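You operate a simulated robot arm through the tools that you are given. There is no shell and no other tool. Be economical: measure what you need, move in short steps, check, and stop when the job is done.

The job below is to be done with a simulated robot arm. You get a single attempt, and the scene is never put back.

## Task
Muted purple shows red: gain down to four green lamps, fader to 0 dB, unmute, main fader to -10 dB.
Fine: other gain knobs stay as they are.

It is judged by the outcome, as a careful person would: the job done as asked, and still so three seconds after it is handed in. It fails if anything else is knocked over, pushed out of place, dropped, spilled or broken.

## Robot
A 7-joint arm with a two-finger parallel gripper, fixed in place. Base frame: the origin is at the foot of the arm, x ahead of it, y to its left, z up; the work surface is at about z = 805. Readings come in mm, degrees, newtons and seconds.
With the tool pointing down near the work surface it reaches from about 240 to 680 mm from the base axis. Its first joint turns from -66.0 to 66.0 degrees. Payload 2.4 kg.
Tool frame: the origin (TCP) lies between the finger pads and is the grasp point; the fingertips stand 30 mm ahead of it; z points along the fingers, y is the line along which they close. Largest opening 94 mm; finger width 28, thickness 10; the body of the gripper, 50 by 96 mm, starts 55 mm behind the TCP.
Orientation is that of the tool frame in the base frame, as a unit quaternion [w, x, y, z]. With the fingers straight down and closing along the base's y, the tool's x points along the base's -x, its y along +y and its z along -z.

## Interface
- The arm moves only by the tool play_rows. Its argument "targets" is a list of rows, each a list of 7 numbers: the shift along the tool's x, y, z in mm, then the turn, a rotation vector about the tool's x, y, z in degrees, then the opening, from 0 (shut) to 1 (fully open). In form: [[x, y, z, rx, ry, rz, hand], ...]. A call has 1 to 8 rows; each row shifts and turns the commanded pose from where the row before left it, along the tool's axes as they then stand. Rows are played at 5 a second. More than 50 mm and 8.6 degrees between two rows, or a gripper value outside its range, and nothing of the call is played. A pose out of reach is approached as far as the arm can. The call stops where the force on the tool passes 40 N (or 10 N more than at its start, if that is more) or the arm is blocked; 0.2 s more then pass. Each finger travels about 153 mm/s and halts on what it meets, pressing with about 43 N; the grip force reading is that of the motor and also rises with nothing between the fingers. The clock runs only during rows and for 0.2 s after the last one: add rows that do not move to give the fingers time. It gives the time, the measured TCP pose, the force on the tool (base axes), the opening and the grip force at its end, in the units of the frame above (readings bear some noise), and new pictures: "views" is both (left out), scene, wrist or none.
- Cameras (640 x 400 px; columns grow to the right, rows downward): "scene" is fixed at [50, 484, 1446.7]; the picture's right is [-0.62, -0.79, 0.00], its down [-0.44, 0.35, -0.83] and it looks along [0.65, -0.51, -0.56] (base axes); focal length 355 px, centre (320, 200). "wrist" rides on the gripper at [-37, 0, -58] in the tool frame; the picture's right is [0.00, -1.00, 0.00], its down [0.97, 0.00, -0.24] and it looks along [0.24, 0.00, 0.97] (tool axes); focal length 218 px, centre (320, 200). There is no depth. A picture from a camera that has moved, and an enlarged one, comes with that camera's place and axes in the base frame and with its lens.
- zoom(camera, box): a new picture of the part [left, top, right, bottom] of that camera's present view, enlarged. It takes no simulated time.
- job_done(): hands the job in; it is judged then, once.

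Work in short steps. Places have to be worked out from the pictures, the camera data and where the tool is seen: move nearer, look again, correct. Check each grasp and each placing, and mend what went wrong. You have 120 turns and 150 pictures in all, those below and enlarged ones among them. Open the gripper and draw the arm clear of the work before you hand the job in, unless the task says otherwise; then end with one line.

The tools are called after "Emit:" by a JSON object that holds its "op" and its "data". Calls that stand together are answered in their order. play_rows: Moves the arm, as the interface text tells. Its arguments: {"type":"object","properties":{"targets":{"type":"array"},"views":{"type":"string","enum":["both","scene","wrist","none"]}},"required":["targets"]} The other tools are called the same way: zoom (camera, box) takes an enlarged picture of a part of a camera's view; job_done () hands the job in.

At the start:

```text
t: 0.0
eef_pos: [386.8, -54.3, 1148.0]
tool_rot: [0.0, 0.0, 1.0, -0.001]
wrist_force: [-0.2, -1.3, 1.2]
finger_gap: 94.1
finger_force: 0.0
```

scene: 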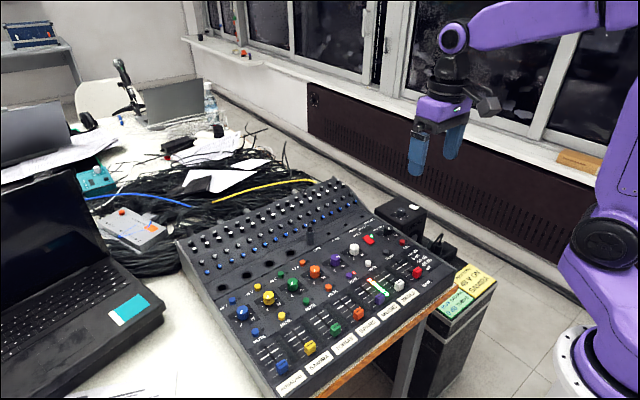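
wrist: 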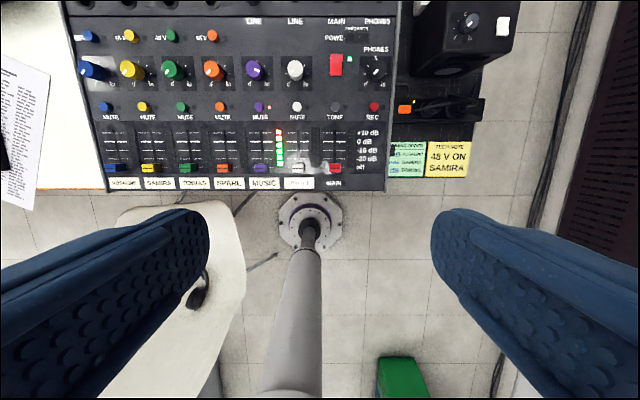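

I'll take a closer look at the mixer in both cameras before moving.

Emit:
{"op": "zoom", "data": {"camera": "wrist", "box": [60, 0, 400, 200]}}

Emit:
{"op": "zoom", "data": {"camera": "scene", "box": [220, 210, 460, 390]}}

```text
1.88 times, centred on (230, 100) of wrist
camera zoom: at [422.2, -54.9, 1205.6], right [0.0, -1.0, 0.0], down [-0.97, 0.0, 0.24], along [-0.24, 0.0, -0.97], focal length 411 px, centre (489, 388)
```

zoom: 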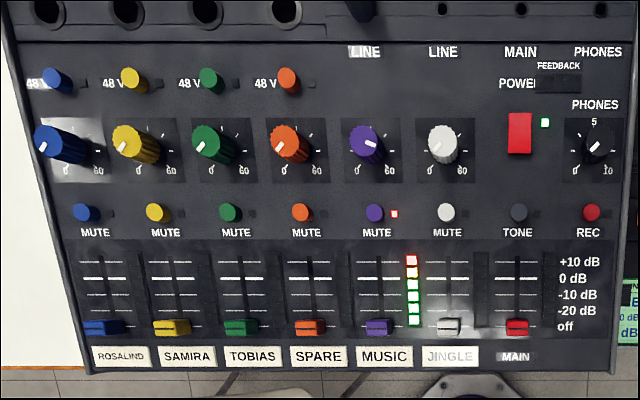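

```text
2.22 times, centred on (340, 300) of scene
camera zoom: at [50.0, 484.0, 1446.7], right [-0.62, -0.79, 0.0], down [-0.44, 0.35, -0.83], along [0.65, -0.51, -0.56], focal length 789 px, centre (276, -22)
```

zoom: 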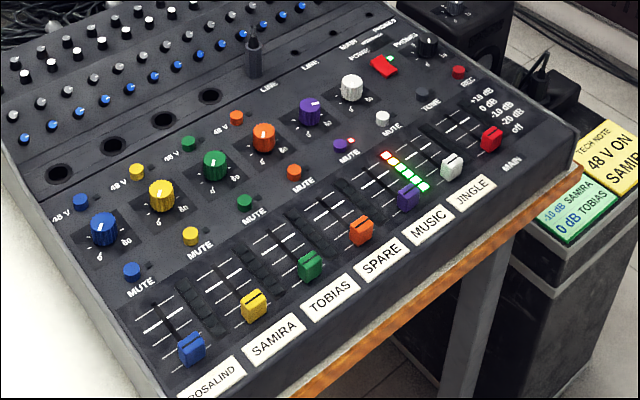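

Rough triangulation puts the purple gain knob near (537, 52, ~820), the faders' "off" line near x≈386 and the channel pitch at ≈65 mm. I'll move to above the purple strip for a closer look.

Emit:
{"op": "play_rows", "data": {"targets": [[-20, 17.5, 30, 0, 0, 0, 1], [-20, 17.5, 30, 0, 0, 0, 1], [-20, 17.5, 30, 0, 0, 0, 1], [-20, 17.5, 30, 0, 0, 0, 1], [-20, 17.5, 30, 0, 0, 0, 1], [-20, 17.5, 30, 0, 0, 0, 1], [0, 0, 0, 0, 0, 0, 1]]}}

```text
t: 1.6
eef_pos: [508.3, 47.6, 965.7]
tool_rot: [0.0, 0.0, 1.0, 0.0]
wrist_force: [-0.7, 0.5, -0.3]
finger_gap: 94.0
finger_force: 0.1
camera wrist: at [544.4, 47.5, 1024.7], right [0.0, -1.0, 0.0], down [-0.97, 0.0, 0.24], along [-0.24, 0.0, -0.97], focal length 218 px, centre (320, 200)
```

scene: 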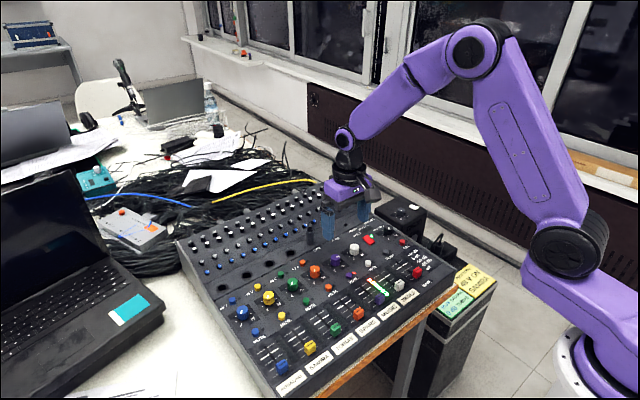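
wrist: 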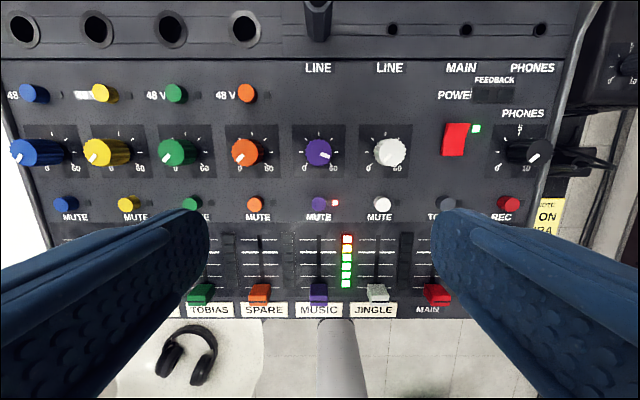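

Emit:
{"op": "zoom", "data": {"camera": "wrist", "box": [220, 120, 460, 320]}}

Emit:
{"op": "zoom", "data": {"camera": "scene", "box": [300, 220, 440, 320]}}

```text
2.00 times, centred on (340, 220) of wrist
camera zoom: at [544.4, 47.5, 1024.7], right [0.0, -1.0, 0.0], down [-0.97, 0.0, 0.24], along [-0.24, 0.0, -0.97], focal length 436 px, centre (280, 160)
```

zoom: 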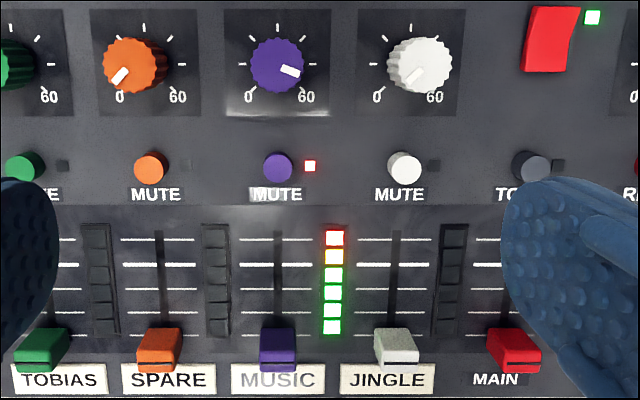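

```text
4.00 times, centred on (370, 270) of scene
camera zoom: at [50.0, 484.0, 1446.7], right [-0.62, -0.79, 0.0], down [-0.44, 0.35, -0.83], along [0.65, -0.51, -0.56], focal length 1420 px, centre (120, -80)
```

zoom: 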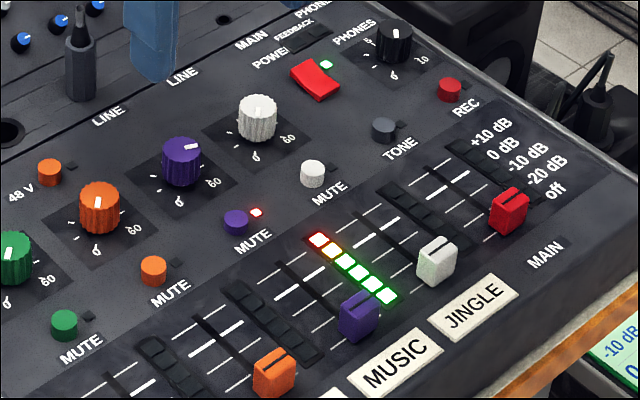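

The meter shows six lamps (four green, amber, red), so it must lose the top two. The purple knob is at about (539, 49) with its top at about z 832; I'll narrow the fingers to clear the neighbouring knobs and come down to just above it.

Emit:
{"op": "play_rows", "data": {"targets": [[-15.5, 0.7, 20, 0, 0, 0, 0.5], [-15.2, 0.7, 20, 0, 0, 0, 0.5], [0, 0, 20, 0, 0, 0, 0.5], [0, 0, 20, 0, 0, 0, 0.5], [0, 0, 0, 0, 0, 0, 0.5]]}}

Emit:
{"op": "zoom", "data": {"camera": "scene", "box": [300, 220, 440, 320]}}

```text
t: 2.8
eef_pos: [538.5, 52.6, 886.7]
tool_rot: [0.0, 0.0, 1.0, 0.0]
wrist_force: [-0.3, -0.6, 0.2]
finger_gap: 46.7
finger_force: 0.1
camera wrist: at [574.4, 51.1, 945.0], right [0.0, -1.0, 0.0], down [-0.97, 0.0, 0.24], along [-0.24, 0.0, -0.97], focal length 218 px, centre (320, 200)
```

scene: 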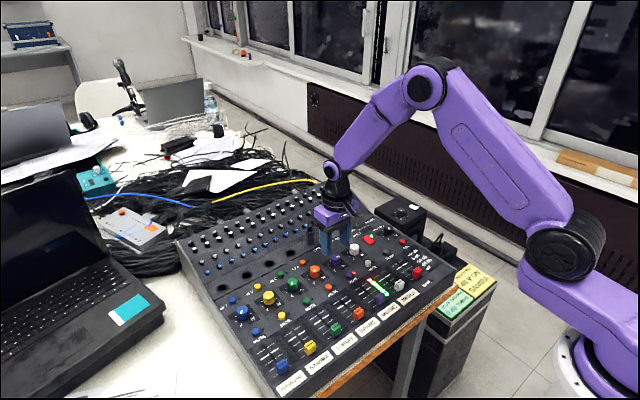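
wrist: 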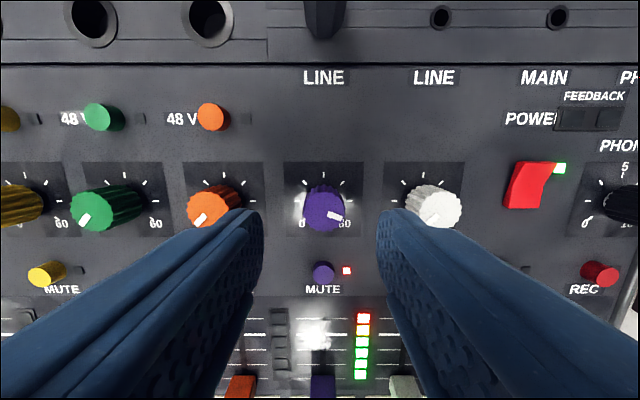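

```text
4.00 times, centred on (370, 270) of scene
camera zoom: at [50.1, 484.0, 1446.7], right [-0.62, -0.79, 0.0], down [-0.44, 0.35, -0.83], along [0.65, -0.51, -0.56], focal length 1420 px, centre (120, -80)
```

zoom: 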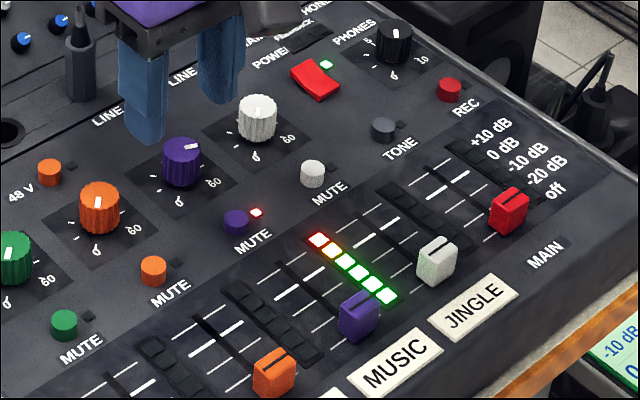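

The knob is about 2.5 mm to −y and 2.5 mm to +x of the tool, and the fingers fit between the neighbours. I'll correct that, lower so the tips overlap the knob's upper 14 mm, and close gently.

Emit:
{"op": "play_rows", "data": {"targets": [[-2.5, -2.5, 13, 0, 0, 0, 0.5], [0, 0, 13, 0, 0, 0, 0.5], [0, 0, 12, 0, 0, 0, 0.5], [0, 0, 0, 0, 0, 0, 0.5]]}}

Emit:
{"op": "zoom", "data": {"camera": "scene", "box": [300, 220, 440, 320]}}

```text
t: 3.8
eef_pos: [539.4, 49.0, 848.7]
tool_rot: [0.001, 0.0, 1.0, 0.0]
wrist_force: [0.0, 0.8, -0.1]
finger_gap: 47.0
finger_force: 0.1
camera wrist: at [575.2, 49.0, 907.6], right [0.0, -1.0, 0.0], down [-0.97, 0.0, 0.24], along [-0.24, 0.0, -0.97], focal length 218 px, centre (320, 200)
```

scene: 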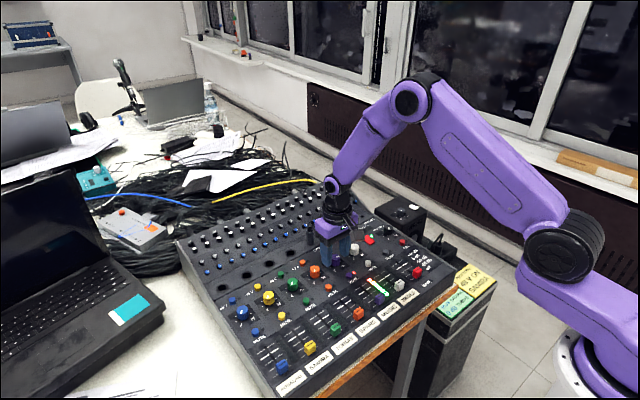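
wrist: 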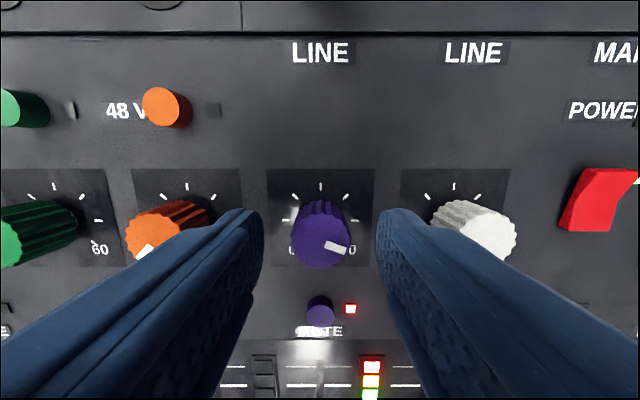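

```text
4.00 times, centred on (370, 270) of scene
camera zoom: at [50.0, 484.0, 1446.7], right [-0.62, -0.79, 0.0], down [-0.44, 0.35, -0.83], along [0.65, -0.51, -0.56], focal length 1420 px, centre (120, -80)
```

zoom: 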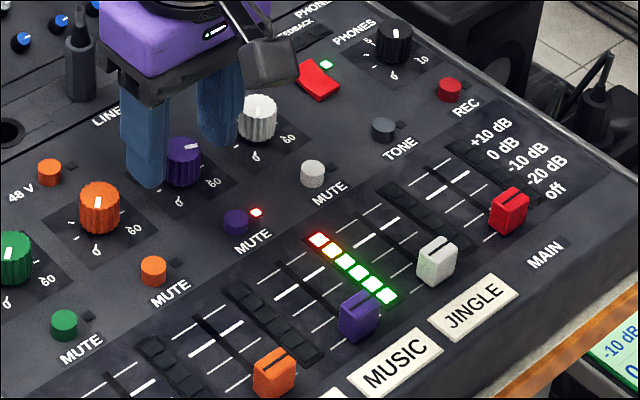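

The knob is centred between the pads. Closing on it now.

Emit:
{"op": "play_rows", "data": {"targets": [[-0.8, 0, 2, 0, 0, 0, 0.35], [0, 0, 0, 0, 0, 0, 0.2], [0, 0, 0, 0, 0, 0, 0.2]], "views": "wrist"}}

```text
t: 4.6
eef_pos: [539.3, 49.8, 847.3]
tool_rot: [0.001, 0.0, 1.0, 0.0]
wrist_force: [-2.3, -3.3, 3.4]
finger_gap: 24.5
finger_force: 44.7
camera wrist: at [575.9, 48.6, 905.7], right [0.0, -1.0, 0.0], down [-0.97, 0.0, 0.24], along [-0.24, 0.0, -0.97], focal length 218 px, centre (320, 200)
```

wrist: 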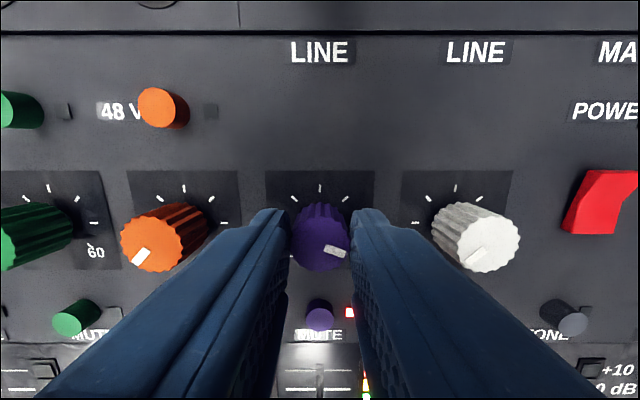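

Gripped at 24.5 mm. Turning counter-clockwise (seen from above) by 24° in small steps, then reading the meter.

Emit:
{"op": "play_rows", "data": {"targets": [[0, 0, 0, 0, 0, -6, 0.2], [0, 0, 0, 0, 0, -6, 0.2], [0, 0, 0, 0, 0, -6, 0.2], [0, 0, 0, 0, 0, -6, 0.2], [0, 0, 0, 0, 0, 0, 0.2]], "views": "wrist"}}

Emit:
{"op": "zoom", "data": {"camera": "scene", "box": [300, 220, 440, 320]}}

```text
t: 5.8
eef_pos: [540.8, 49.6, 846.8]
tool_rot: [-0.001, -0.208, 0.978, 0.0]
wrist_force: [-9.7, -1.9, 8.5]
finger_gap: 24.1
finger_force: 45.3
camera wrist: at [572.7, 64.0, 905.6], right [0.41, -0.91, 0.0], down [-0.89, -0.4, 0.24], along [-0.22, -0.1, -0.97], focal length 218 px, centre (320, 200)
```

wrist: 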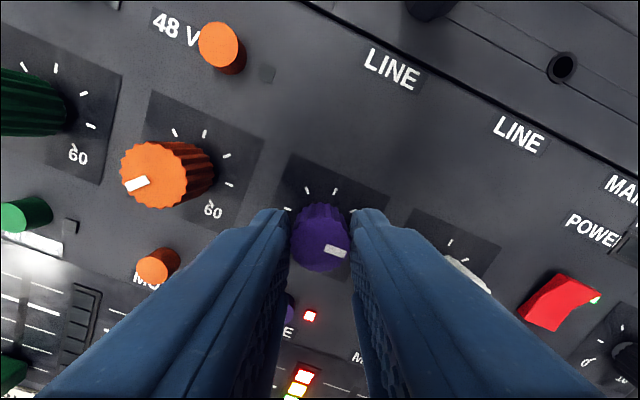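

```text
4.00 times, centred on (370, 270) of scene
camera zoom: at [49.7, 483.9, 1446.7], right [-0.62, -0.79, 0.0], down [-0.44, 0.35, -0.83], along [0.65, -0.51, -0.56], focal length 1420 px, centre (120, -80)
```

zoom: 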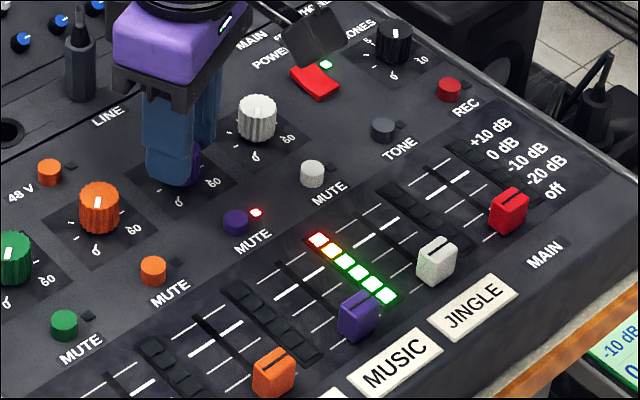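

The knob follows the grip and the meter still shows red. I'll turn 12° further.

Emit:
{"op": "play_rows", "data": {"targets": [[0, 0, 0, 0, 0, -6, 0.2], [0, 0, 0, 0, 0, -6, 0.2], [0, 0, 0, 0, 0, 0, 0.2]], "views": "none"}}

Emit:
{"op": "zoom", "data": {"camera": "scene", "box": [300, 220, 440, 320]}}

```text
t: 6.6
eef_pos: [539.4, 50.6, 845.8]
tool_rot: [-0.001, -0.31, 0.951, 0.0]
wrist_force: [-13.1, -3.4, 15.2]
finger_gap: 24.1
finger_force: 45.2
```

```text
4.00 times, centred on (370, 270) of scene
camera zoom: at [49.5, 483.9, 1446.7], right [-0.62, -0.79, 0.0], down [-0.44, 0.35, -0.83], along [0.65, -0.51, -0.56], focal length 1420 px, centre (120, -80)
```

zoom: 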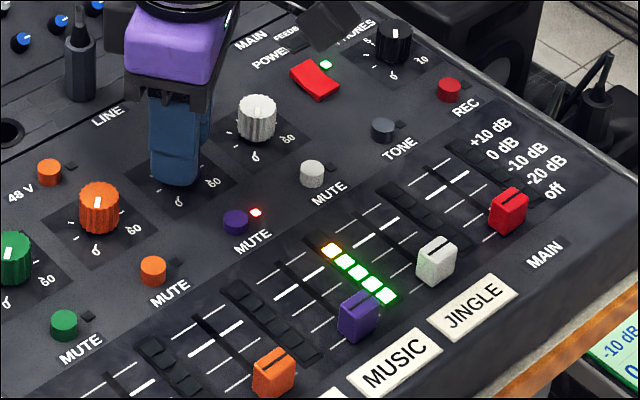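

Red is out with amber remaining. I'll keep turning in small steps, easing the side load slightly.

Emit:
{"op": "play_rows", "data": {"targets": [[1.0, 0.7, -1, 0, 0, -6, 0.2], [0, 0, 0, 0, 0, -4, 0.2], [0, 0, 0, 0, 0, 0, 0.2]], "views": "none"}}

Emit:
{"op": "zoom", "data": {"camera": "scene", "box": [300, 220, 440, 320]}}

```text
t: 7.4
eef_pos: [539.8, 50.3, 847.0]
tool_rot: [0.002, -0.391, 0.92, 0.0]
wrist_force: [3.4, -3.5, -14.2]
finger_gap: 24.1
finger_force: 45.3
```

```text
4.00 times, centred on (370, 270) of scene
camera zoom: at [50.4, 483.9, 1446.7], right [-0.62, -0.79, 0.0], down [-0.44, 0.35, -0.83], along [0.65, -0.51, -0.56], focal length 1420 px, centre (120, -80)
```

zoom: 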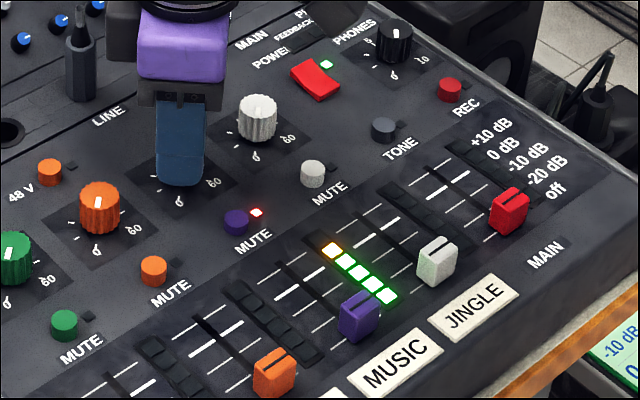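

Amber is still lit; turning another 8°.

Emit:
{"op": "play_rows", "data": {"targets": [[0, 0, 0.5, 0, 0, -4, 0.2], [0, 0, 0, 0, 0, -4, 0.2], [0, 0, 0, 0, 0, 0, 0.2]], "views": "none"}}

Emit:
{"op": "zoom", "data": {"camera": "scene", "box": [300, 220, 440, 320]}}

```text
t: 8.2
eef_pos: [541.1, 51.2, 847.1]
tool_rot: [0.001, -0.455, 0.89, -0.001]
wrist_force: [9.4, -1.5, -19.8]
finger_gap: 24.3
finger_force: 44.8
```

```text
4.00 times, centred on (370, 270) of scene
camera zoom: at [50.6, 483.9, 1446.6], right [-0.62, -0.79, 0.0], down [-0.44, 0.35, -0.83], along [0.65, -0.51, -0.56], focal length 1420 px, centre (120, -80)
```

zoom: 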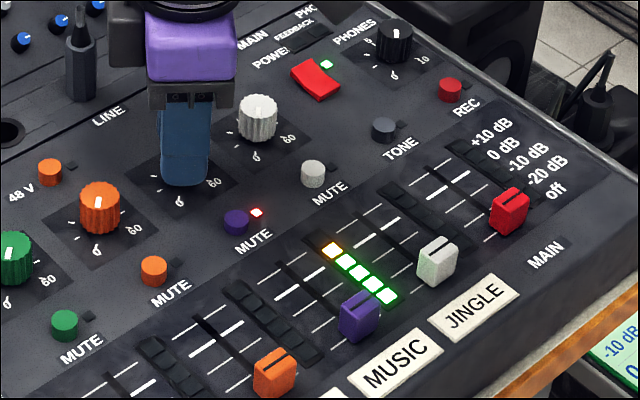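

Still amber; forces show I'm slightly high and short in x. I'll ease those while turning 6° more.

Emit:
{"op": "play_rows", "data": {"targets": [[-0.4, -0.5, 0.8, 0, 0, -3, 0.2], [0, 0, 0, 0, 0, -3, 0.2], [0, 0, 0, 0, 0, 0, 0.2]], "views": "none"}}

Emit:
{"op": "zoom", "data": {"camera": "scene", "box": [300, 220, 440, 320]}}

```text
t: 9.0
eef_pos: [540.0, 49.7, 847.7]
tool_rot: [0.0, -0.501, 0.865, 0.0]
wrist_force: [3.1, -2.9, 5.6]
finger_gap: 24.1
finger_force: 44.8
```

```text
4.00 times, centred on (370, 270) of scene
camera zoom: at [50.0, 483.9, 1446.7], right [-0.62, -0.79, 0.0], down [-0.44, 0.35, -0.83], along [0.65, -0.51, -0.56], focal length 1420 px, centre (120, -80)
```

zoom: 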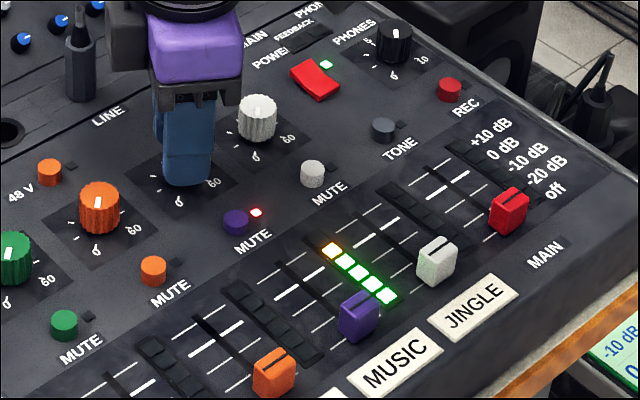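

Forces are small and amber is still lit at 60°. Turning 6° more and checking with the wrist that the knob is still following.

Emit:
{"op": "play_rows", "data": {"targets": [[0, 0, 0, 0, 0, -3, 0.2], [0, 0, 0, 0, 0, -3, 0.2], [0, 0, 0, 0, 0, 0, 0.2]], "views": "wrist"}}

Emit:
{"op": "zoom", "data": {"camera": "scene", "box": [300, 220, 440, 320]}}

```text
t: 9.8
eef_pos: [539.2, 49.9, 847.3]
tool_rot: [0.001, -0.546, 0.838, 0.0]
wrist_force: [3.4, -4.2, 11.4]
finger_gap: 24.3
finger_force: 45.3
camera wrist: at [553.6, 82.8, 905.8], right [0.91, -0.41, 0.0], down [-0.39, -0.89, 0.24], along [-0.1, -0.22, -0.97], focal length 218 px, centre (320, 200)
```

wrist: 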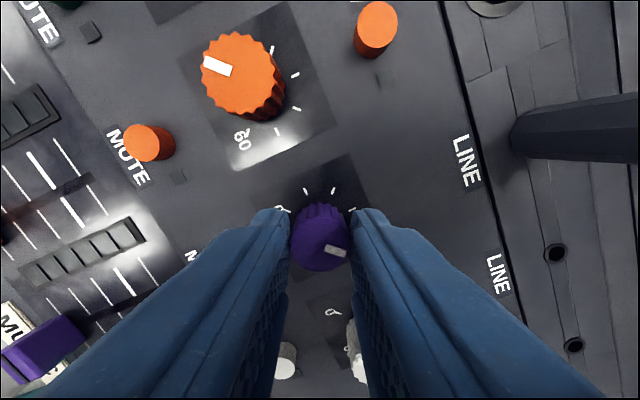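

```text
4.00 times, centred on (370, 270) of scene
camera zoom: at [49.9, 483.9, 1446.7], right [-0.62, -0.79, 0.0], down [-0.44, 0.35, -0.83], along [0.65, -0.51, -0.56], focal length 1420 px, centre (120, -80)
```

zoom: 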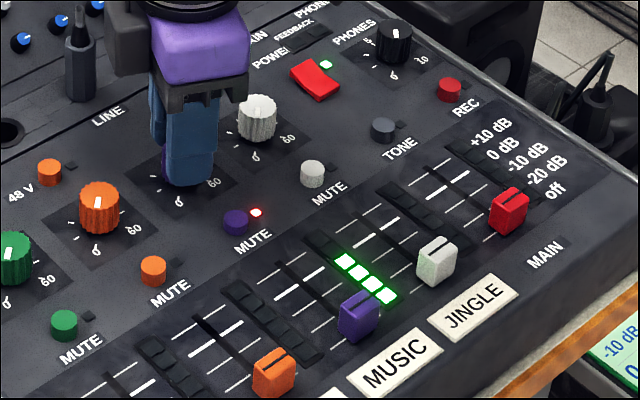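

Exactly four green lamps now. I'll turn 5° more for margin within the band, then release and lift straight up.

Emit:
{"op": "play_rows", "data": {"targets": [[0, 0, 0, 0, 0, -5, 0.2], [0, 0, 0, 0, 0, 0, 0.2], [0, 0, 0, 0, 0, 0, 0.45], [0, 0, 0, 0, 0, 0, 0.45], [0, 0, -20, 0, 0, 0, 0.45], [0, 0, -30, 0, 0, 0, 0.45], [0, 0, -30, 0, 0, 0, 0.45]], "views": "wrist"}}

Emit:
{"op": "zoom", "data": {"camera": "scene", "box": [300, 220, 440, 320]}}

```text
t: 11.4
eef_pos: [539.1, 51.0, 925.0]
tool_rot: [0.0, -0.581, 0.814, 0.001]
wrist_force: [-0.4, 0.0, -0.6]
finger_gap: 41.9
finger_force: 0.1
camera wrist: at [549.7, 84.2, 984.3], right [0.95, -0.33, 0.0], down [-0.32, -0.92, 0.24], along [-0.08, -0.23, -0.97], focal length 218 px, centre (320, 200)
```

wrist: 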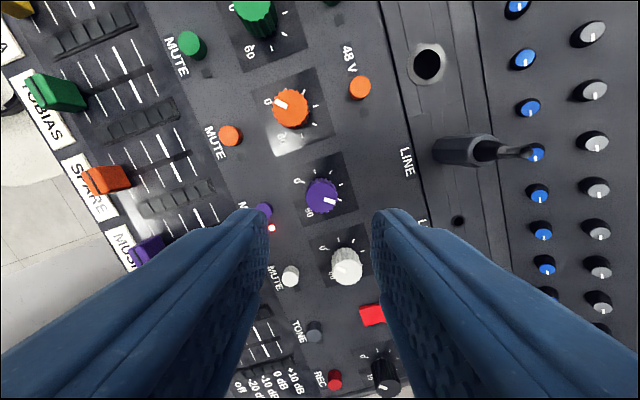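

```text
4.00 times, centred on (370, 270) of scene
camera zoom: at [50.0, 484.0, 1446.7], right [-0.62, -0.79, 0.0], down [-0.44, 0.35, -0.83], along [0.65, -0.51, -0.56], focal length 1420 px, centre (120, -80)
```

zoom: 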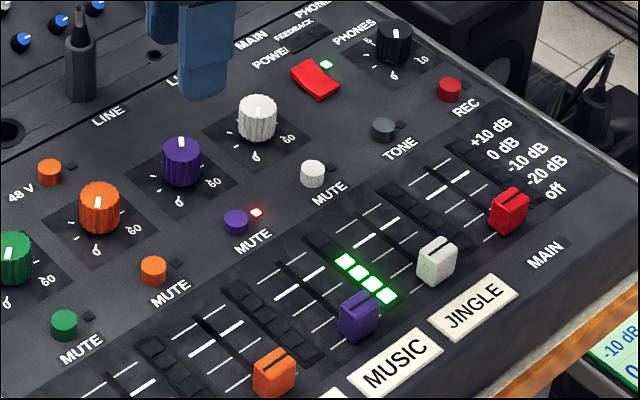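

The gain now holds four green lamps, untouched. Next I rotate the wrist back to square while staying high.

Emit:
{"op": "play_rows", "data": {"targets": [[0, 0, 0, 0, 0, 8.5, 0.45], [0, 0, 0, 0, 0, 8.5, 0.45], [0, 0, 0, 0, 0, 8.5, 0.45], [0, 0, 0, 0, 0, 8.5, 0.45], [0, 0, 0, 0, 0, 8.5, 0.45], [0, 0, 0, 0, 0, 8.5, 0.45], [0, 0, 0, 0, 0, 8.5, 0.45], [0, 0, 0, 0, 0, 8.5, 0.45]], "views": "none"}}

Emit:
{"op": "play_rows", "data": {"targets": [[0, 0, 0, 0, 0, 3, 0.45], [36, 0, 0, 0, 0, 0, 0.45], [36, 0, 0, 0, 0, 0, 0.45], [36, 0, 15, 0, 0, 0, 0.45], [36, 0, 15, 0, 0, 0, 0.45], [0, 0, 0, 0, 0, 0, 0.45]]}}

```text
t: 13.2
eef_pos: [541.9, 50.0, 927.0]
tool_rot: [-0.001, -0.025, 1.0, -0.001]
wrist_force: [0.0, -1.2, 0.7]
finger_gap: 42.4
finger_force: 0.3
```

```text
t: 14.6
eef_pos: [395.2, 51.5, 896.0]
tool_rot: [-0.001, 0.0, 1.0, -0.001]
wrist_force: [0.8, 0.8, 0.0]
finger_gap: 42.2
finger_force: 0.0
camera wrist: at [431.0, 49.4, 954.7], right [0.0, -1.0, 0.0], down [-0.97, 0.0, 0.24], along [-0.24, 0.0, -0.97], focal length 218 px, centre (320, 200)
```

scene: 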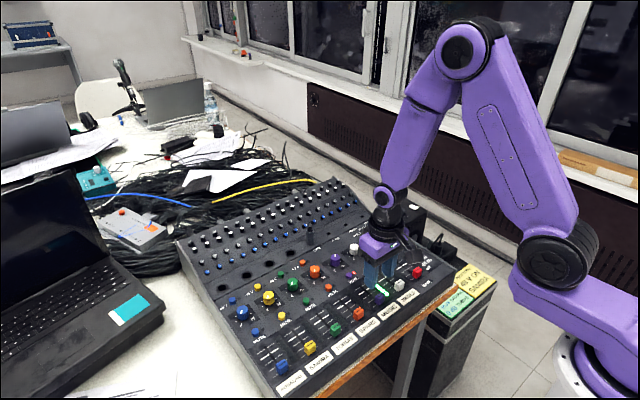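
wrist: 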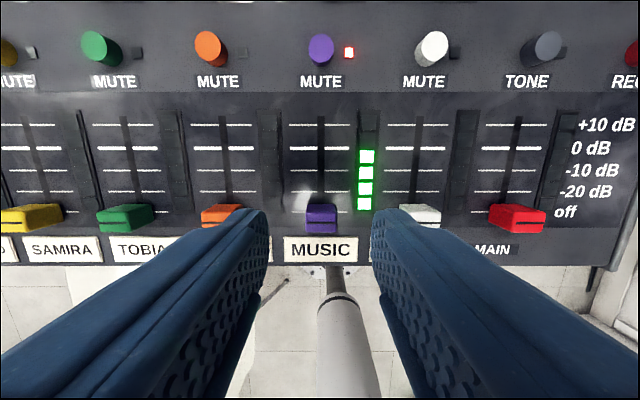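

Emit:
{"op": "zoom", "data": {"camera": "wrist", "box": [250, 100, 410, 260]}}

Emit:
{"op": "zoom", "data": {"camera": "wrist", "box": [440, 90, 640, 260]}}

```text
2.50 times, centred on (330, 180) of wrist
camera zoom: at [431.0, 49.4, 954.7], right [0.0, -1.0, 0.0], down [-0.97, 0.0, 0.24], along [-0.24, 0.0, -0.97], focal length 546 px, centre (295, 250)
```

zoom: 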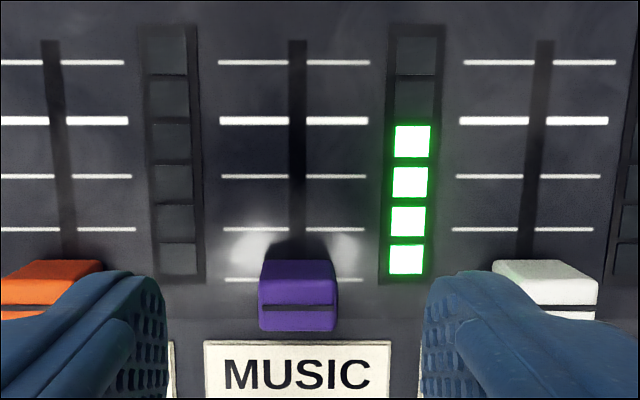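

```text
2.35 times, centred on (540, 175) of wrist
camera zoom: at [431.0, 49.4, 954.7], right [0.0, -1.0, 0.0], down [-0.97, 0.0, 0.24], along [-0.24, 0.0, -0.97], focal length 514 px, centre (-198, 259)
```

zoom: 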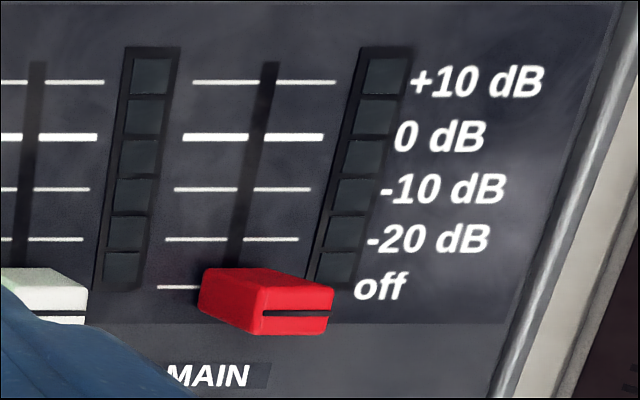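

Markings resolve to about x = 386 (off), 401, 415, 429 (0 dB), 444, and the purple cap is at (386, 48.7) with its top near z 831. I'll go down over the cap and check alignment before closing.

Emit:
{"op": "play_rows", "data": {"targets": [[9, -0.5, 16, 0, 0, 0, 0.45], [0, 0, 16, 0, 0, 0, 0.45], [0, 0, 15, 0, 0, 0, 0.45], [0, 0, 0, 0, 0, 0, 0.45]], "views": "wrist"}}

Emit:
{"op": "zoom", "data": {"camera": "scene", "box": [320, 240, 460, 340]}}

```text
t: 15.6
eef_pos: [386.9, 51.1, 849.7]
tool_rot: [0.0, 0.0, 1.0, 0.001]
wrist_force: [0.6, 0.3, 0.0]
finger_gap: 42.5
finger_force: 0.0
camera wrist: at [422.4, 48.8, 907.9], right [0.0, -1.0, 0.0], down [-0.97, 0.0, 0.24], along [-0.24, 0.0, -0.97], focal length 218 px, centre (320, 200)
```

wrist: 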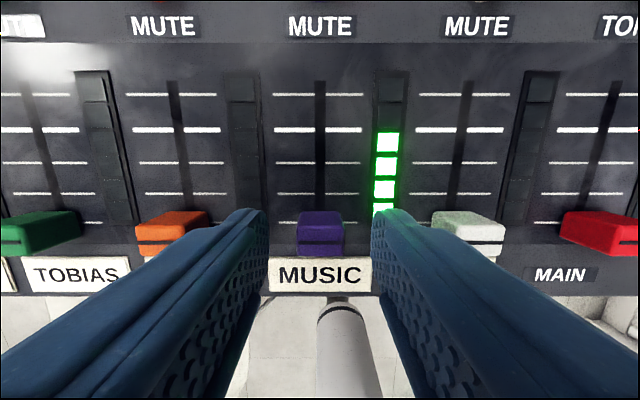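

```text
4.00 times, centred on (390, 290) of scene
camera zoom: at [50.1, 484.0, 1446.7], right [-0.62, -0.79, 0.0], down [-0.44, 0.35, -0.83], along [0.65, -0.51, -0.56], focal length 1420 px, centre (40, -160)
```

zoom: 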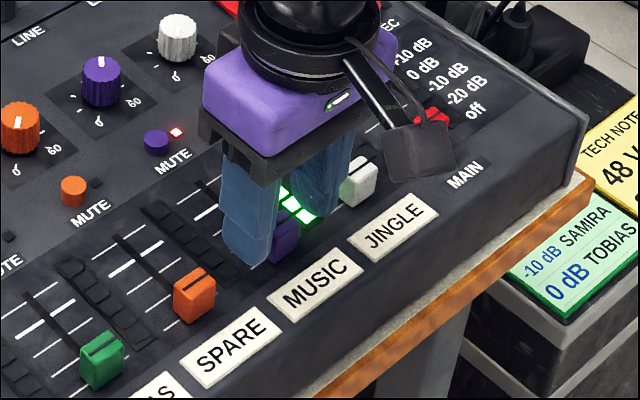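

Cap is centred between the fingers and both views agree on a 43 mm travel to 0 dB. I'll close on the cap.

Emit:
{"op": "play_rows", "data": {"targets": [[0, 0, 0, 0, 0, 0, 0.3], [0, 0, 0, 0, 0, 0, 0.16], [0, 0, 0, 0, 0, 0, 0.16]], "views": "none"}}

```text
t: 16.4
eef_pos: [386.8, 50.0, 849.7]
tool_rot: [0.0, 0.0, 1.0, 0.001]
wrist_force: [-0.1, -2.4, -4.0]
finger_gap: 18.6
finger_force: 45.1
```

Gripped at 18.6 mm. Sliding +x by 42 mm in steps.

Emit:
{"op": "play_rows", "data": {"targets": [[-8, 0, 0, 0, 0, 0, 0.16], [-8, 0, 0, 0, 0, 0, 0.16], [-8, 0, 0, 0, 0, 0, 0.16], [-8, 0, 0, 0, 0, 0, 0.16], [-6, 0, 0, 0, 0, 0, 0.16], [-4, 0, 0, 0, 0, 0, 0.16], [0, 0, 0, 0, 0, 0, 0.16]], "views": "wrist"}}

Emit:
{"op": "zoom", "data": {"camera": "scene", "box": [320, 240, 460, 340]}}

Emit:
{"op": "zoom", "data": {"camera": "wrist", "box": [240, 160, 400, 320]}}

```text
t: 18.0
eef_pos: [429.2, 49.9, 849.7]
tool_rot: [0.001, 0.0, 1.0, 0.0]
wrist_force: [-0.3, 1.6, 9.1]
finger_gap: 18.7
finger_force: 44.4
camera wrist: at [465.6, 48.7, 908.0], right [0.0, -1.0, 0.0], down [-0.97, 0.0, 0.24], along [-0.24, 0.0, -0.97], focal length 218 px, centre (320, 200)
```

wrist: 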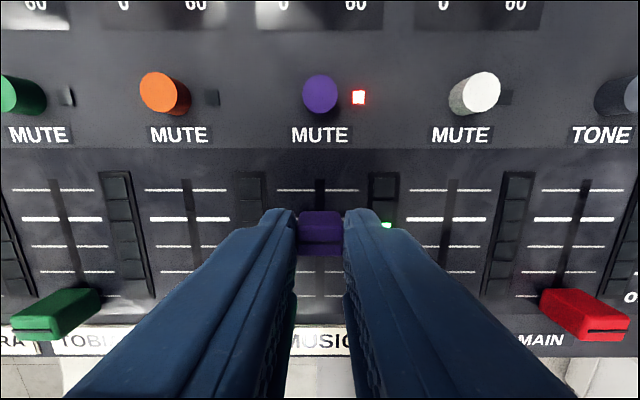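

```text
4.00 times, centred on (390, 290) of scene
camera zoom: at [49.9, 484.0, 1446.7], right [-0.62, -0.79, 0.0], down [-0.44, 0.35, -0.83], along [0.65, -0.51, -0.56], focal length 1420 px, centre (40, -160)
```

zoom: 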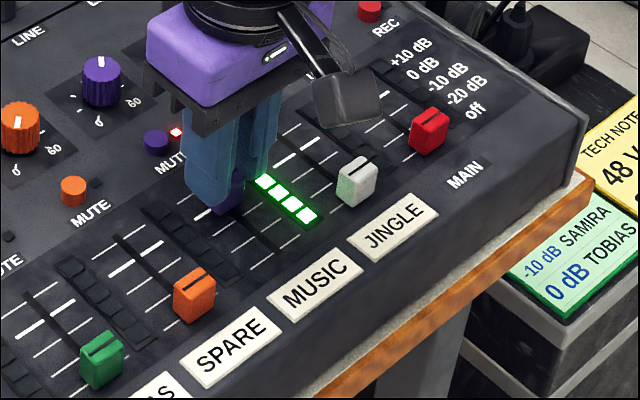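

```text
2.50 times, centred on (320, 240) of wrist
camera zoom: at [465.6, 48.7, 908.0], right [0.0, -1.0, 0.0], down [-0.97, 0.0, 0.24], along [-0.24, 0.0, -0.97], focal length 546 px, centre (320, 100)
```

zoom: 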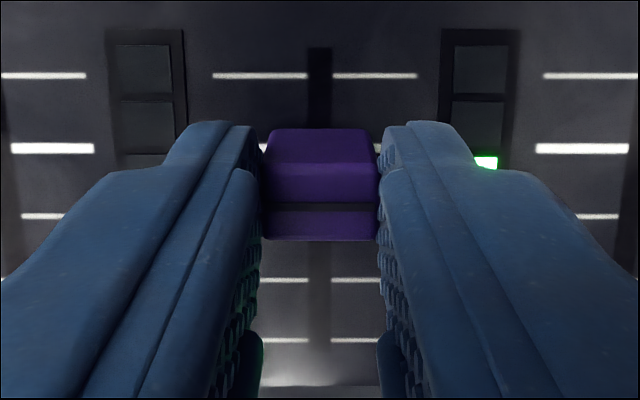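

The cap's index reads about 1 mm short of the 0 dB line. I'll nudge +1 mm, release, lift and inspect.

Emit:
{"op": "play_rows", "data": {"targets": [[-1.1, 0, 0, 0, 0, 0, 0.16], [0, 0, 0, 0, 0, 0, 0.16], [0, 0, 0, 0, 0, 0, 0.4], [0, 0, 0, 0, 0, 0, 0.4], [0, 0, -20, 0, 0, 0, 0.4], [0, 0, -30, 0, 0, 0, 0.4], [0, 0, 0, 0, 0, 0, 0.4]], "views": "wrist"}}

Emit:
{"op": "zoom", "data": {"camera": "wrist", "box": [240, 130, 400, 290]}}

Emit:
{"op": "zoom", "data": {"camera": "scene", "box": [340, 250, 420, 310]}}

```text
t: 19.6
eef_pos: [428.8, 50.4, 900.1]
tool_rot: [0.001, 0.0, 1.0, 0.0]
wrist_force: [-0.6, 0.5, -0.4]
finger_gap: 37.4
finger_force: 0.0
camera wrist: at [464.7, 49.2, 958.1], right [0.0, -1.0, 0.0], down [-0.97, 0.0, 0.24], along [-0.24, 0.0, -0.97], focal length 218 px, centre (320, 200)
```

wrist: 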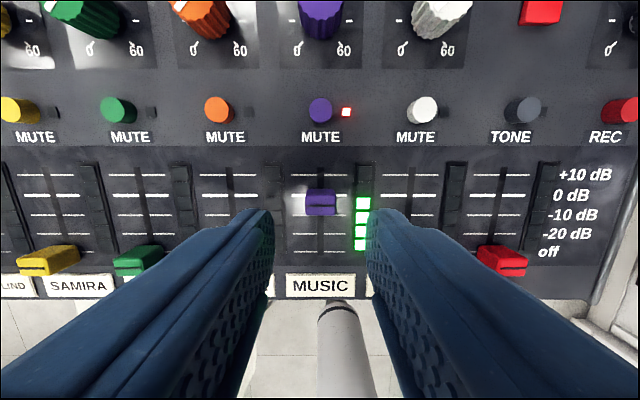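

```text
2.50 times, centred on (320, 210) of wrist
camera zoom: at [464.7, 49.2, 958.1], right [0.0, -1.0, 0.0], down [-0.97, 0.0, 0.24], along [-0.24, 0.0, -0.97], focal length 546 px, centre (320, 175)
```

zoom: 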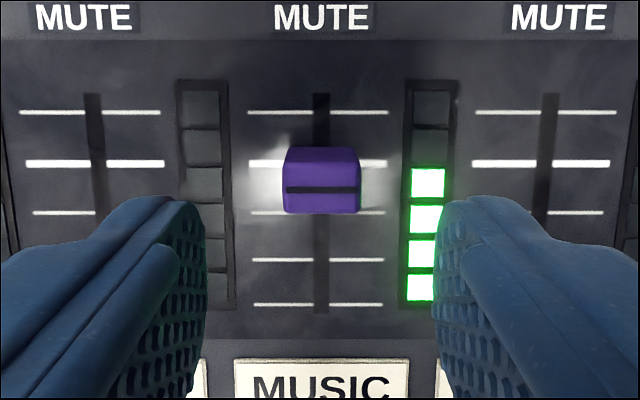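

```text
6.67 times, centred on (380, 280) of scene
camera zoom: at [50.0, 484.0, 1446.7], right [-0.62, -0.79, 0.0], down [-0.44, 0.35, -0.83], along [0.65, -0.51, -0.56], focal length 2366 px, centre (-80, -333)
```

zoom: 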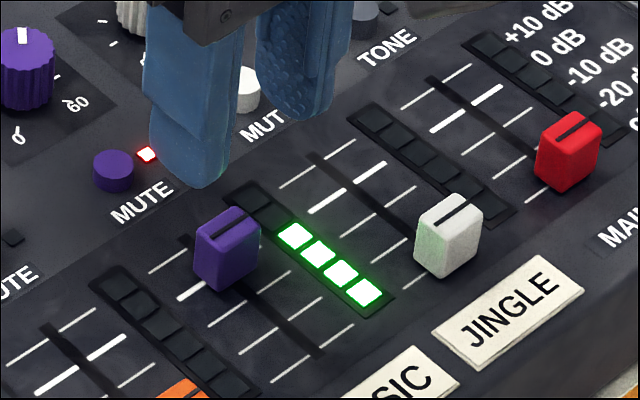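

The index looks close, but parallax matters. I'll back the camera off so it looks straight down on the purple cap, which makes the comparison with the line direct.

Emit:
{"op": "play_rows", "data": {"targets": [[17, 0, 0, 0, 0, 0, 0.4], [17, 0, 0, 0, 0, 0, 0.4], [0, 0, 0, 0, 0, 0, 0.4]], "views": "none"}}

Emit:
{"op": "zoom", "data": {"camera": "wrist", "box": [260, 100, 380, 200]}}

Emit:
{"op": "zoom", "data": {"camera": "scene", "box": [350, 255, 430, 305]}}

```text
t: 20.4
eef_pos: [395.1, 50.7, 899.9]
tool_rot: [0.001, 0.0, 1.0, 0.0]
wrist_force: [0.0, -1.3, 0.1]
finger_gap: 37.6
finger_force: 0.0
```

```text
4.00 times, centred on (320, 150) of wrist
camera zoom: at [430.4, 48.8, 958.2], right [0.0, -1.0, 0.0], down [-0.97, 0.0, 0.24], along [-0.24, 0.0, -0.97], focal length 873 px, centre (320, 400)
```

zoom: 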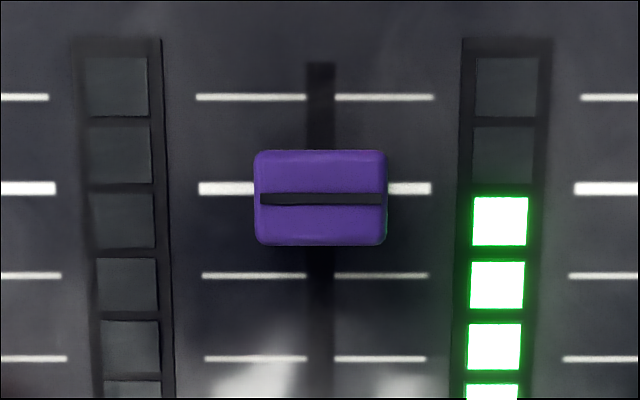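

```text
8.00 times, centred on (390, 280) of scene
camera zoom: at [50.0, 484.0, 1446.7], right [-0.62, -0.79, 0.0], down [-0.44, 0.35, -0.83], along [0.65, -0.51, -0.56], focal length 2839 px, centre (-240, -440)
```

zoom: 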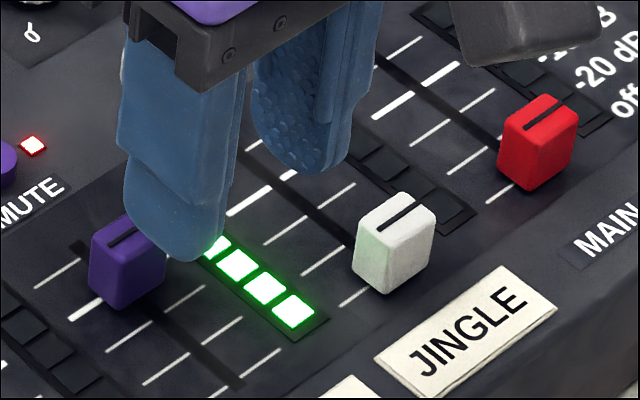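

Seen straight down, the index is about 1.2 mm below the 0 dB line. I'll regrip the cap and nudge it +1.3 mm.

Emit:
{"op": "play_rows", "data": {"targets": [[-17, 0, 0, 0, 0, 0, 0.4], [-17, 0, 0, 0, 0, 0, 0.4], [0, 0, 25, 0, 0, 0, 0.4], [0, 0, 25, 0, 0, 0, 0.4], [0, 0, 0, 0, 0, 0, 0.4], [0, 0, 0, 0, 0, 0, 0.16], [0, 0, 0, 0, 0, 0, 0.16], [-1.3, 0, 0, 0, 0, 0, 0.16]], "views": "none"}}

Emit:
{"op": "play_rows", "data": {"targets": [[0, 0, 0, 0, 0, 0, 0.16], [0, 0, 0, 0, 0, 0, 0.4], [0, 0, 0, 0, 0, 0, 0.4], [0, 0, -25, 0, 0, 0, 0.4], [0, 0, -25, 0, 0, 0, 0.4], [17, 0, 0, 0, 0, 0, 0.4], [17, 0, 0, 0, 0, 0, 0.4], [0, 0, 0, 0, 0, 0, 0.4]], "views": "none"}}

Emit:
{"op": "zoom", "data": {"camera": "wrist", "box": [260, 100, 380, 200]}}

```text
t: 22.2
eef_pos: [431.5, 50.2, 849.0]
tool_rot: [-0.001, 0.0, 1.0, 0.0]
wrist_force: [-1.1, 1.1, -19.5]
finger_gap: 19.0
finger_force: 44.9
```

```text
t: 24.0
eef_pos: [396.2, 49.2, 900.1]
tool_rot: [-0.001, 0.0, 1.0, 0.0]
wrist_force: [0.4, 0.2, 0.7]
finger_gap: 37.5
finger_force: 0.1
```

```text
4.00 times, centred on (320, 150) of wrist
camera zoom: at [433.0, 48.3, 958.4], right [0.0, -1.0, 0.0], down [-0.97, 0.0, 0.24], along [-0.24, 0.0, -0.97], focal length 873 px, centre (320, 400)
```

zoom: 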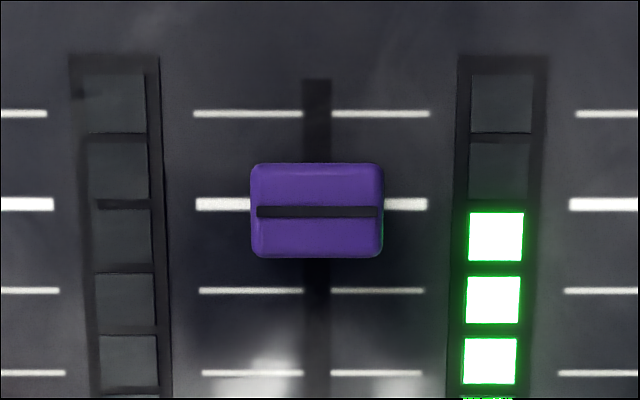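

Index now within about 0.5 mm of 0 dB. Next is the mute button at about (486.5, 49): I'll shut the fingers and hover over it.

Emit:
{"op": "play_rows", "data": {"targets": [[-30, 0, 0, 0, 0, 0, 0.2], [-30, 0, 0, 0, 0, 0, 0], [-30, 0, 0, 0, 0, 0, 0], [0, 0, 15, 0, 0, 0, 0], [0, 0, 15, 0, 0, 0, 0], [0, 0, 0, 0, 0, 0, 0]], "views": "wrist"}}

Emit:
{"op": "zoom", "data": {"camera": "scene", "box": [310, 230, 410, 310]}}

```text
t: 25.4
eef_pos: [488.0, 48.2, 870.1]
tool_rot: [-0.001, 0.0, 1.0, 0.0]
wrist_force: [0.8, 0.3, -0.5]
finger_gap: 0.0
finger_force: 33.4
camera wrist: at [523.3, 47.8, 928.3], right [0.0, -1.0, 0.0], down [-0.97, 0.0, 0.24], along [-0.24, 0.0, -0.97], focal length 218 px, centre (320, 200)
```

wrist: 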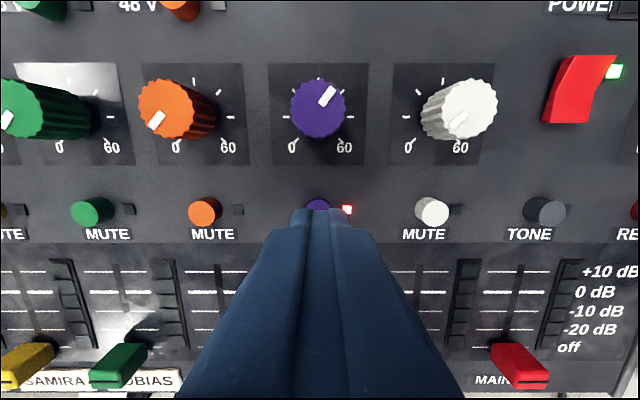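

```text
5.00 times, centred on (360, 270) of scene
camera zoom: at [50.1, 484.0, 1446.7], right [-0.62, -0.79, 0.0], down [-0.44, 0.35, -0.83], along [0.65, -0.51, -0.56], focal length 1774 px, centre (120, -150)
```

zoom: 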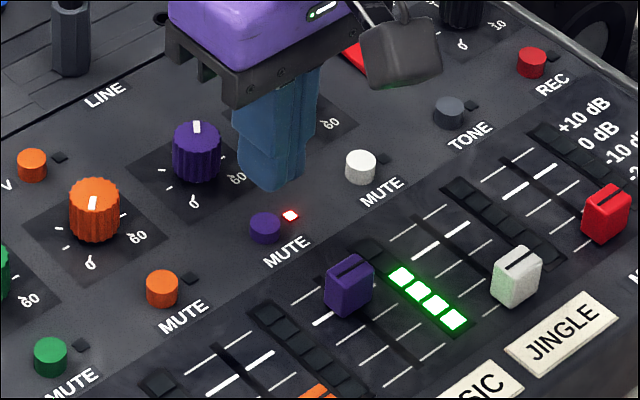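

The shut fingertips are centred over the button. I'll lower gradually, with the force stop as guard.

Emit:
{"op": "play_rows", "data": {"targets": [[0, 0, 8, 0, 0, 0, 0], [0, 0, 6, 0, 0, 0, 0], [0, 0, 3, 0, 0, 0, 0], [0, 0, 2, 0, 0, 0, 0], [0, 0, 2, 0, 0, 0, 0]], "views": "none"}}

Emit:
{"op": "zoom", "data": {"camera": "scene", "box": [310, 230, 410, 310]}}

```text
t: 26.6
eef_pos: [487.8, 49.6, 849.1]
tool_rot: [-0.001, 0.0, 1.0, -0.001]
wrist_force: [-0.5, -0.5, 0.1]
finger_gap: 0.0
finger_force: 33.3
```

```text
5.00 times, centred on (360, 270) of scene
camera zoom: at [50.0, 484.0, 1446.7], right [-0.62, -0.79, 0.0], down [-0.44, 0.35, -0.83], along [0.65, -0.51, -0.56], focal length 1774 px, centre (120, -150)
```

zoom: 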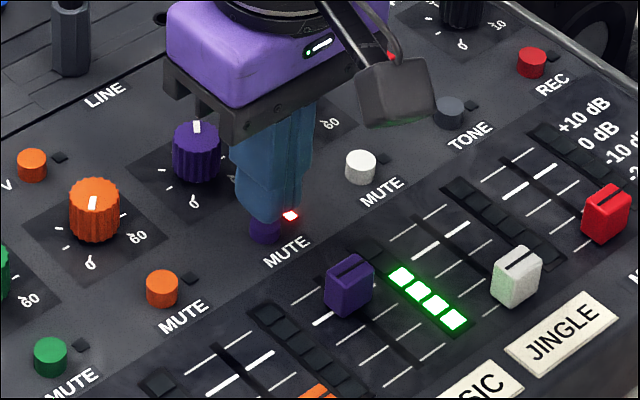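

No contact yet at tip z ≈ 819. Continuing in 1 mm steps.

Emit:
{"op": "play_rows", "data": {"targets": [[0, 0, 1, 0, 0, 0, 0], [0, 0, 1, 0, 0, 0, 0], [0, 0, 1, 0, 0, 0, 0], [0, 0, 0, 0, 0, 0, 0]], "views": "none"}}

Emit:
{"op": "zoom", "data": {"camera": "scene", "box": [310, 230, 410, 310]}}

```text
t: 27.6
eef_pos: [487.7, 48.8, 845.5]
tool_rot: [-0.001, 0.0, 1.0, 0.0]
wrist_force: [-0.2, -0.7, -0.6]
finger_gap: 0.0
finger_force: 33.0
```

```text
5.00 times, centred on (360, 270) of scene
camera zoom: at [50.0, 484.0, 1446.7], right [-0.62, -0.79, 0.0], down [-0.44, 0.35, -0.83], along [0.65, -0.51, -0.56], focal length 1774 px, centre (120, -150)
```

zoom: 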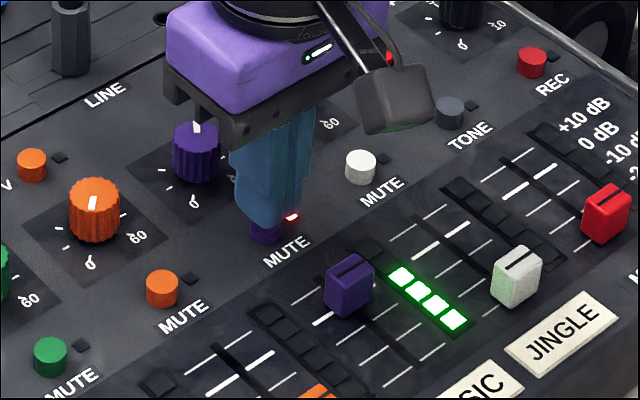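

Still no force; the tip hides more of the button, so it is just above. Continuing down.

Emit:
{"op": "play_rows", "data": {"targets": [[0, 0, 1, 0, 0, 0, 0], [0, 0, 1, 0, 0, 0, 0], [0, 0, 1, 0, 0, 0, 0], [0, 0, 0, 0, 0, 0, 0]], "views": "none"}}

Emit:
{"op": "zoom", "data": {"camera": "scene", "box": [310, 230, 410, 310]}}

```text
t: 28.6
eef_pos: [487.3, 49.2, 842.3]
tool_rot: [0.0, 0.0, 1.0, 0.0]
wrist_force: [-0.3, -0.7, -0.4]
finger_gap: 0.3
finger_force: 32.8
```

```text
5.00 times, centred on (360, 270) of scene
camera zoom: at [50.0, 484.0, 1446.7], right [-0.62, -0.79, 0.0], down [-0.44, 0.35, -0.83], along [0.65, -0.51, -0.56], focal length 1774 px, centre (120, -150)
```

zoom: 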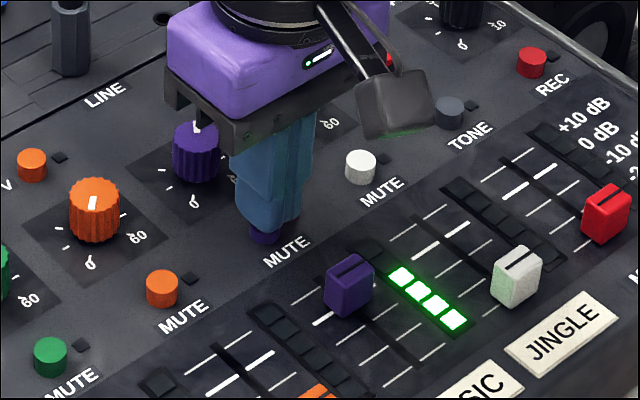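

The lamp isn't visible now, either off or hidden. I'll lift to check before pressing any further.

Emit:
{"op": "play_rows", "data": {"targets": [[0, 0, -10, 0, 0, 0, 0], [0, 0, -18, 0, 0, 0, 0], [0, 0, 0, 0, 0, 0, 0]], "views": "wrist"}}

Emit:
{"op": "zoom", "data": {"camera": "scene", "box": [310, 230, 410, 310]}}

```text
t: 29.4
eef_pos: [486.2, 50.1, 870.4]
tool_rot: [-0.001, 0.0, 1.0, 0.0]
wrist_force: [1.1, 0.0, 0.1]
finger_gap: 0.1
finger_force: 33.3
camera wrist: at [522.2, 49.6, 929.7], right [0.0, -1.0, 0.0], down [-0.97, 0.0, 0.24], along [-0.24, 0.0, -0.97], focal length 218 px, centre (320, 200)
```

wrist: 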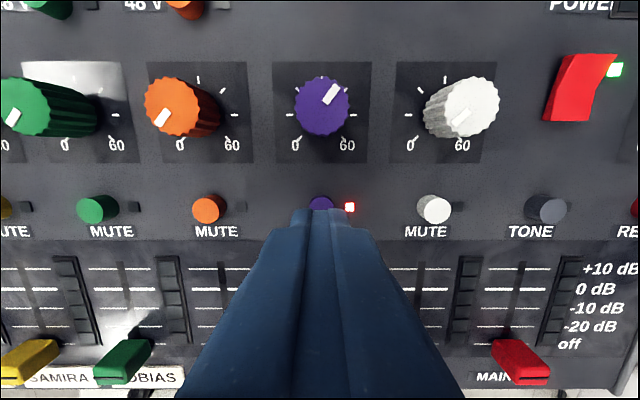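

```text
5.00 times, centred on (360, 270) of scene
camera zoom: at [50.0, 484.0, 1446.7], right [-0.62, -0.79, 0.0], down [-0.44, 0.35, -0.83], along [0.65, -0.51, -0.56], focal length 1774 px, centre (120, -150)
```

zoom: 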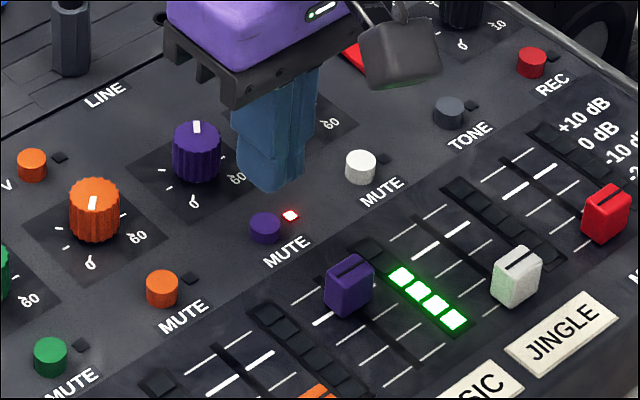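

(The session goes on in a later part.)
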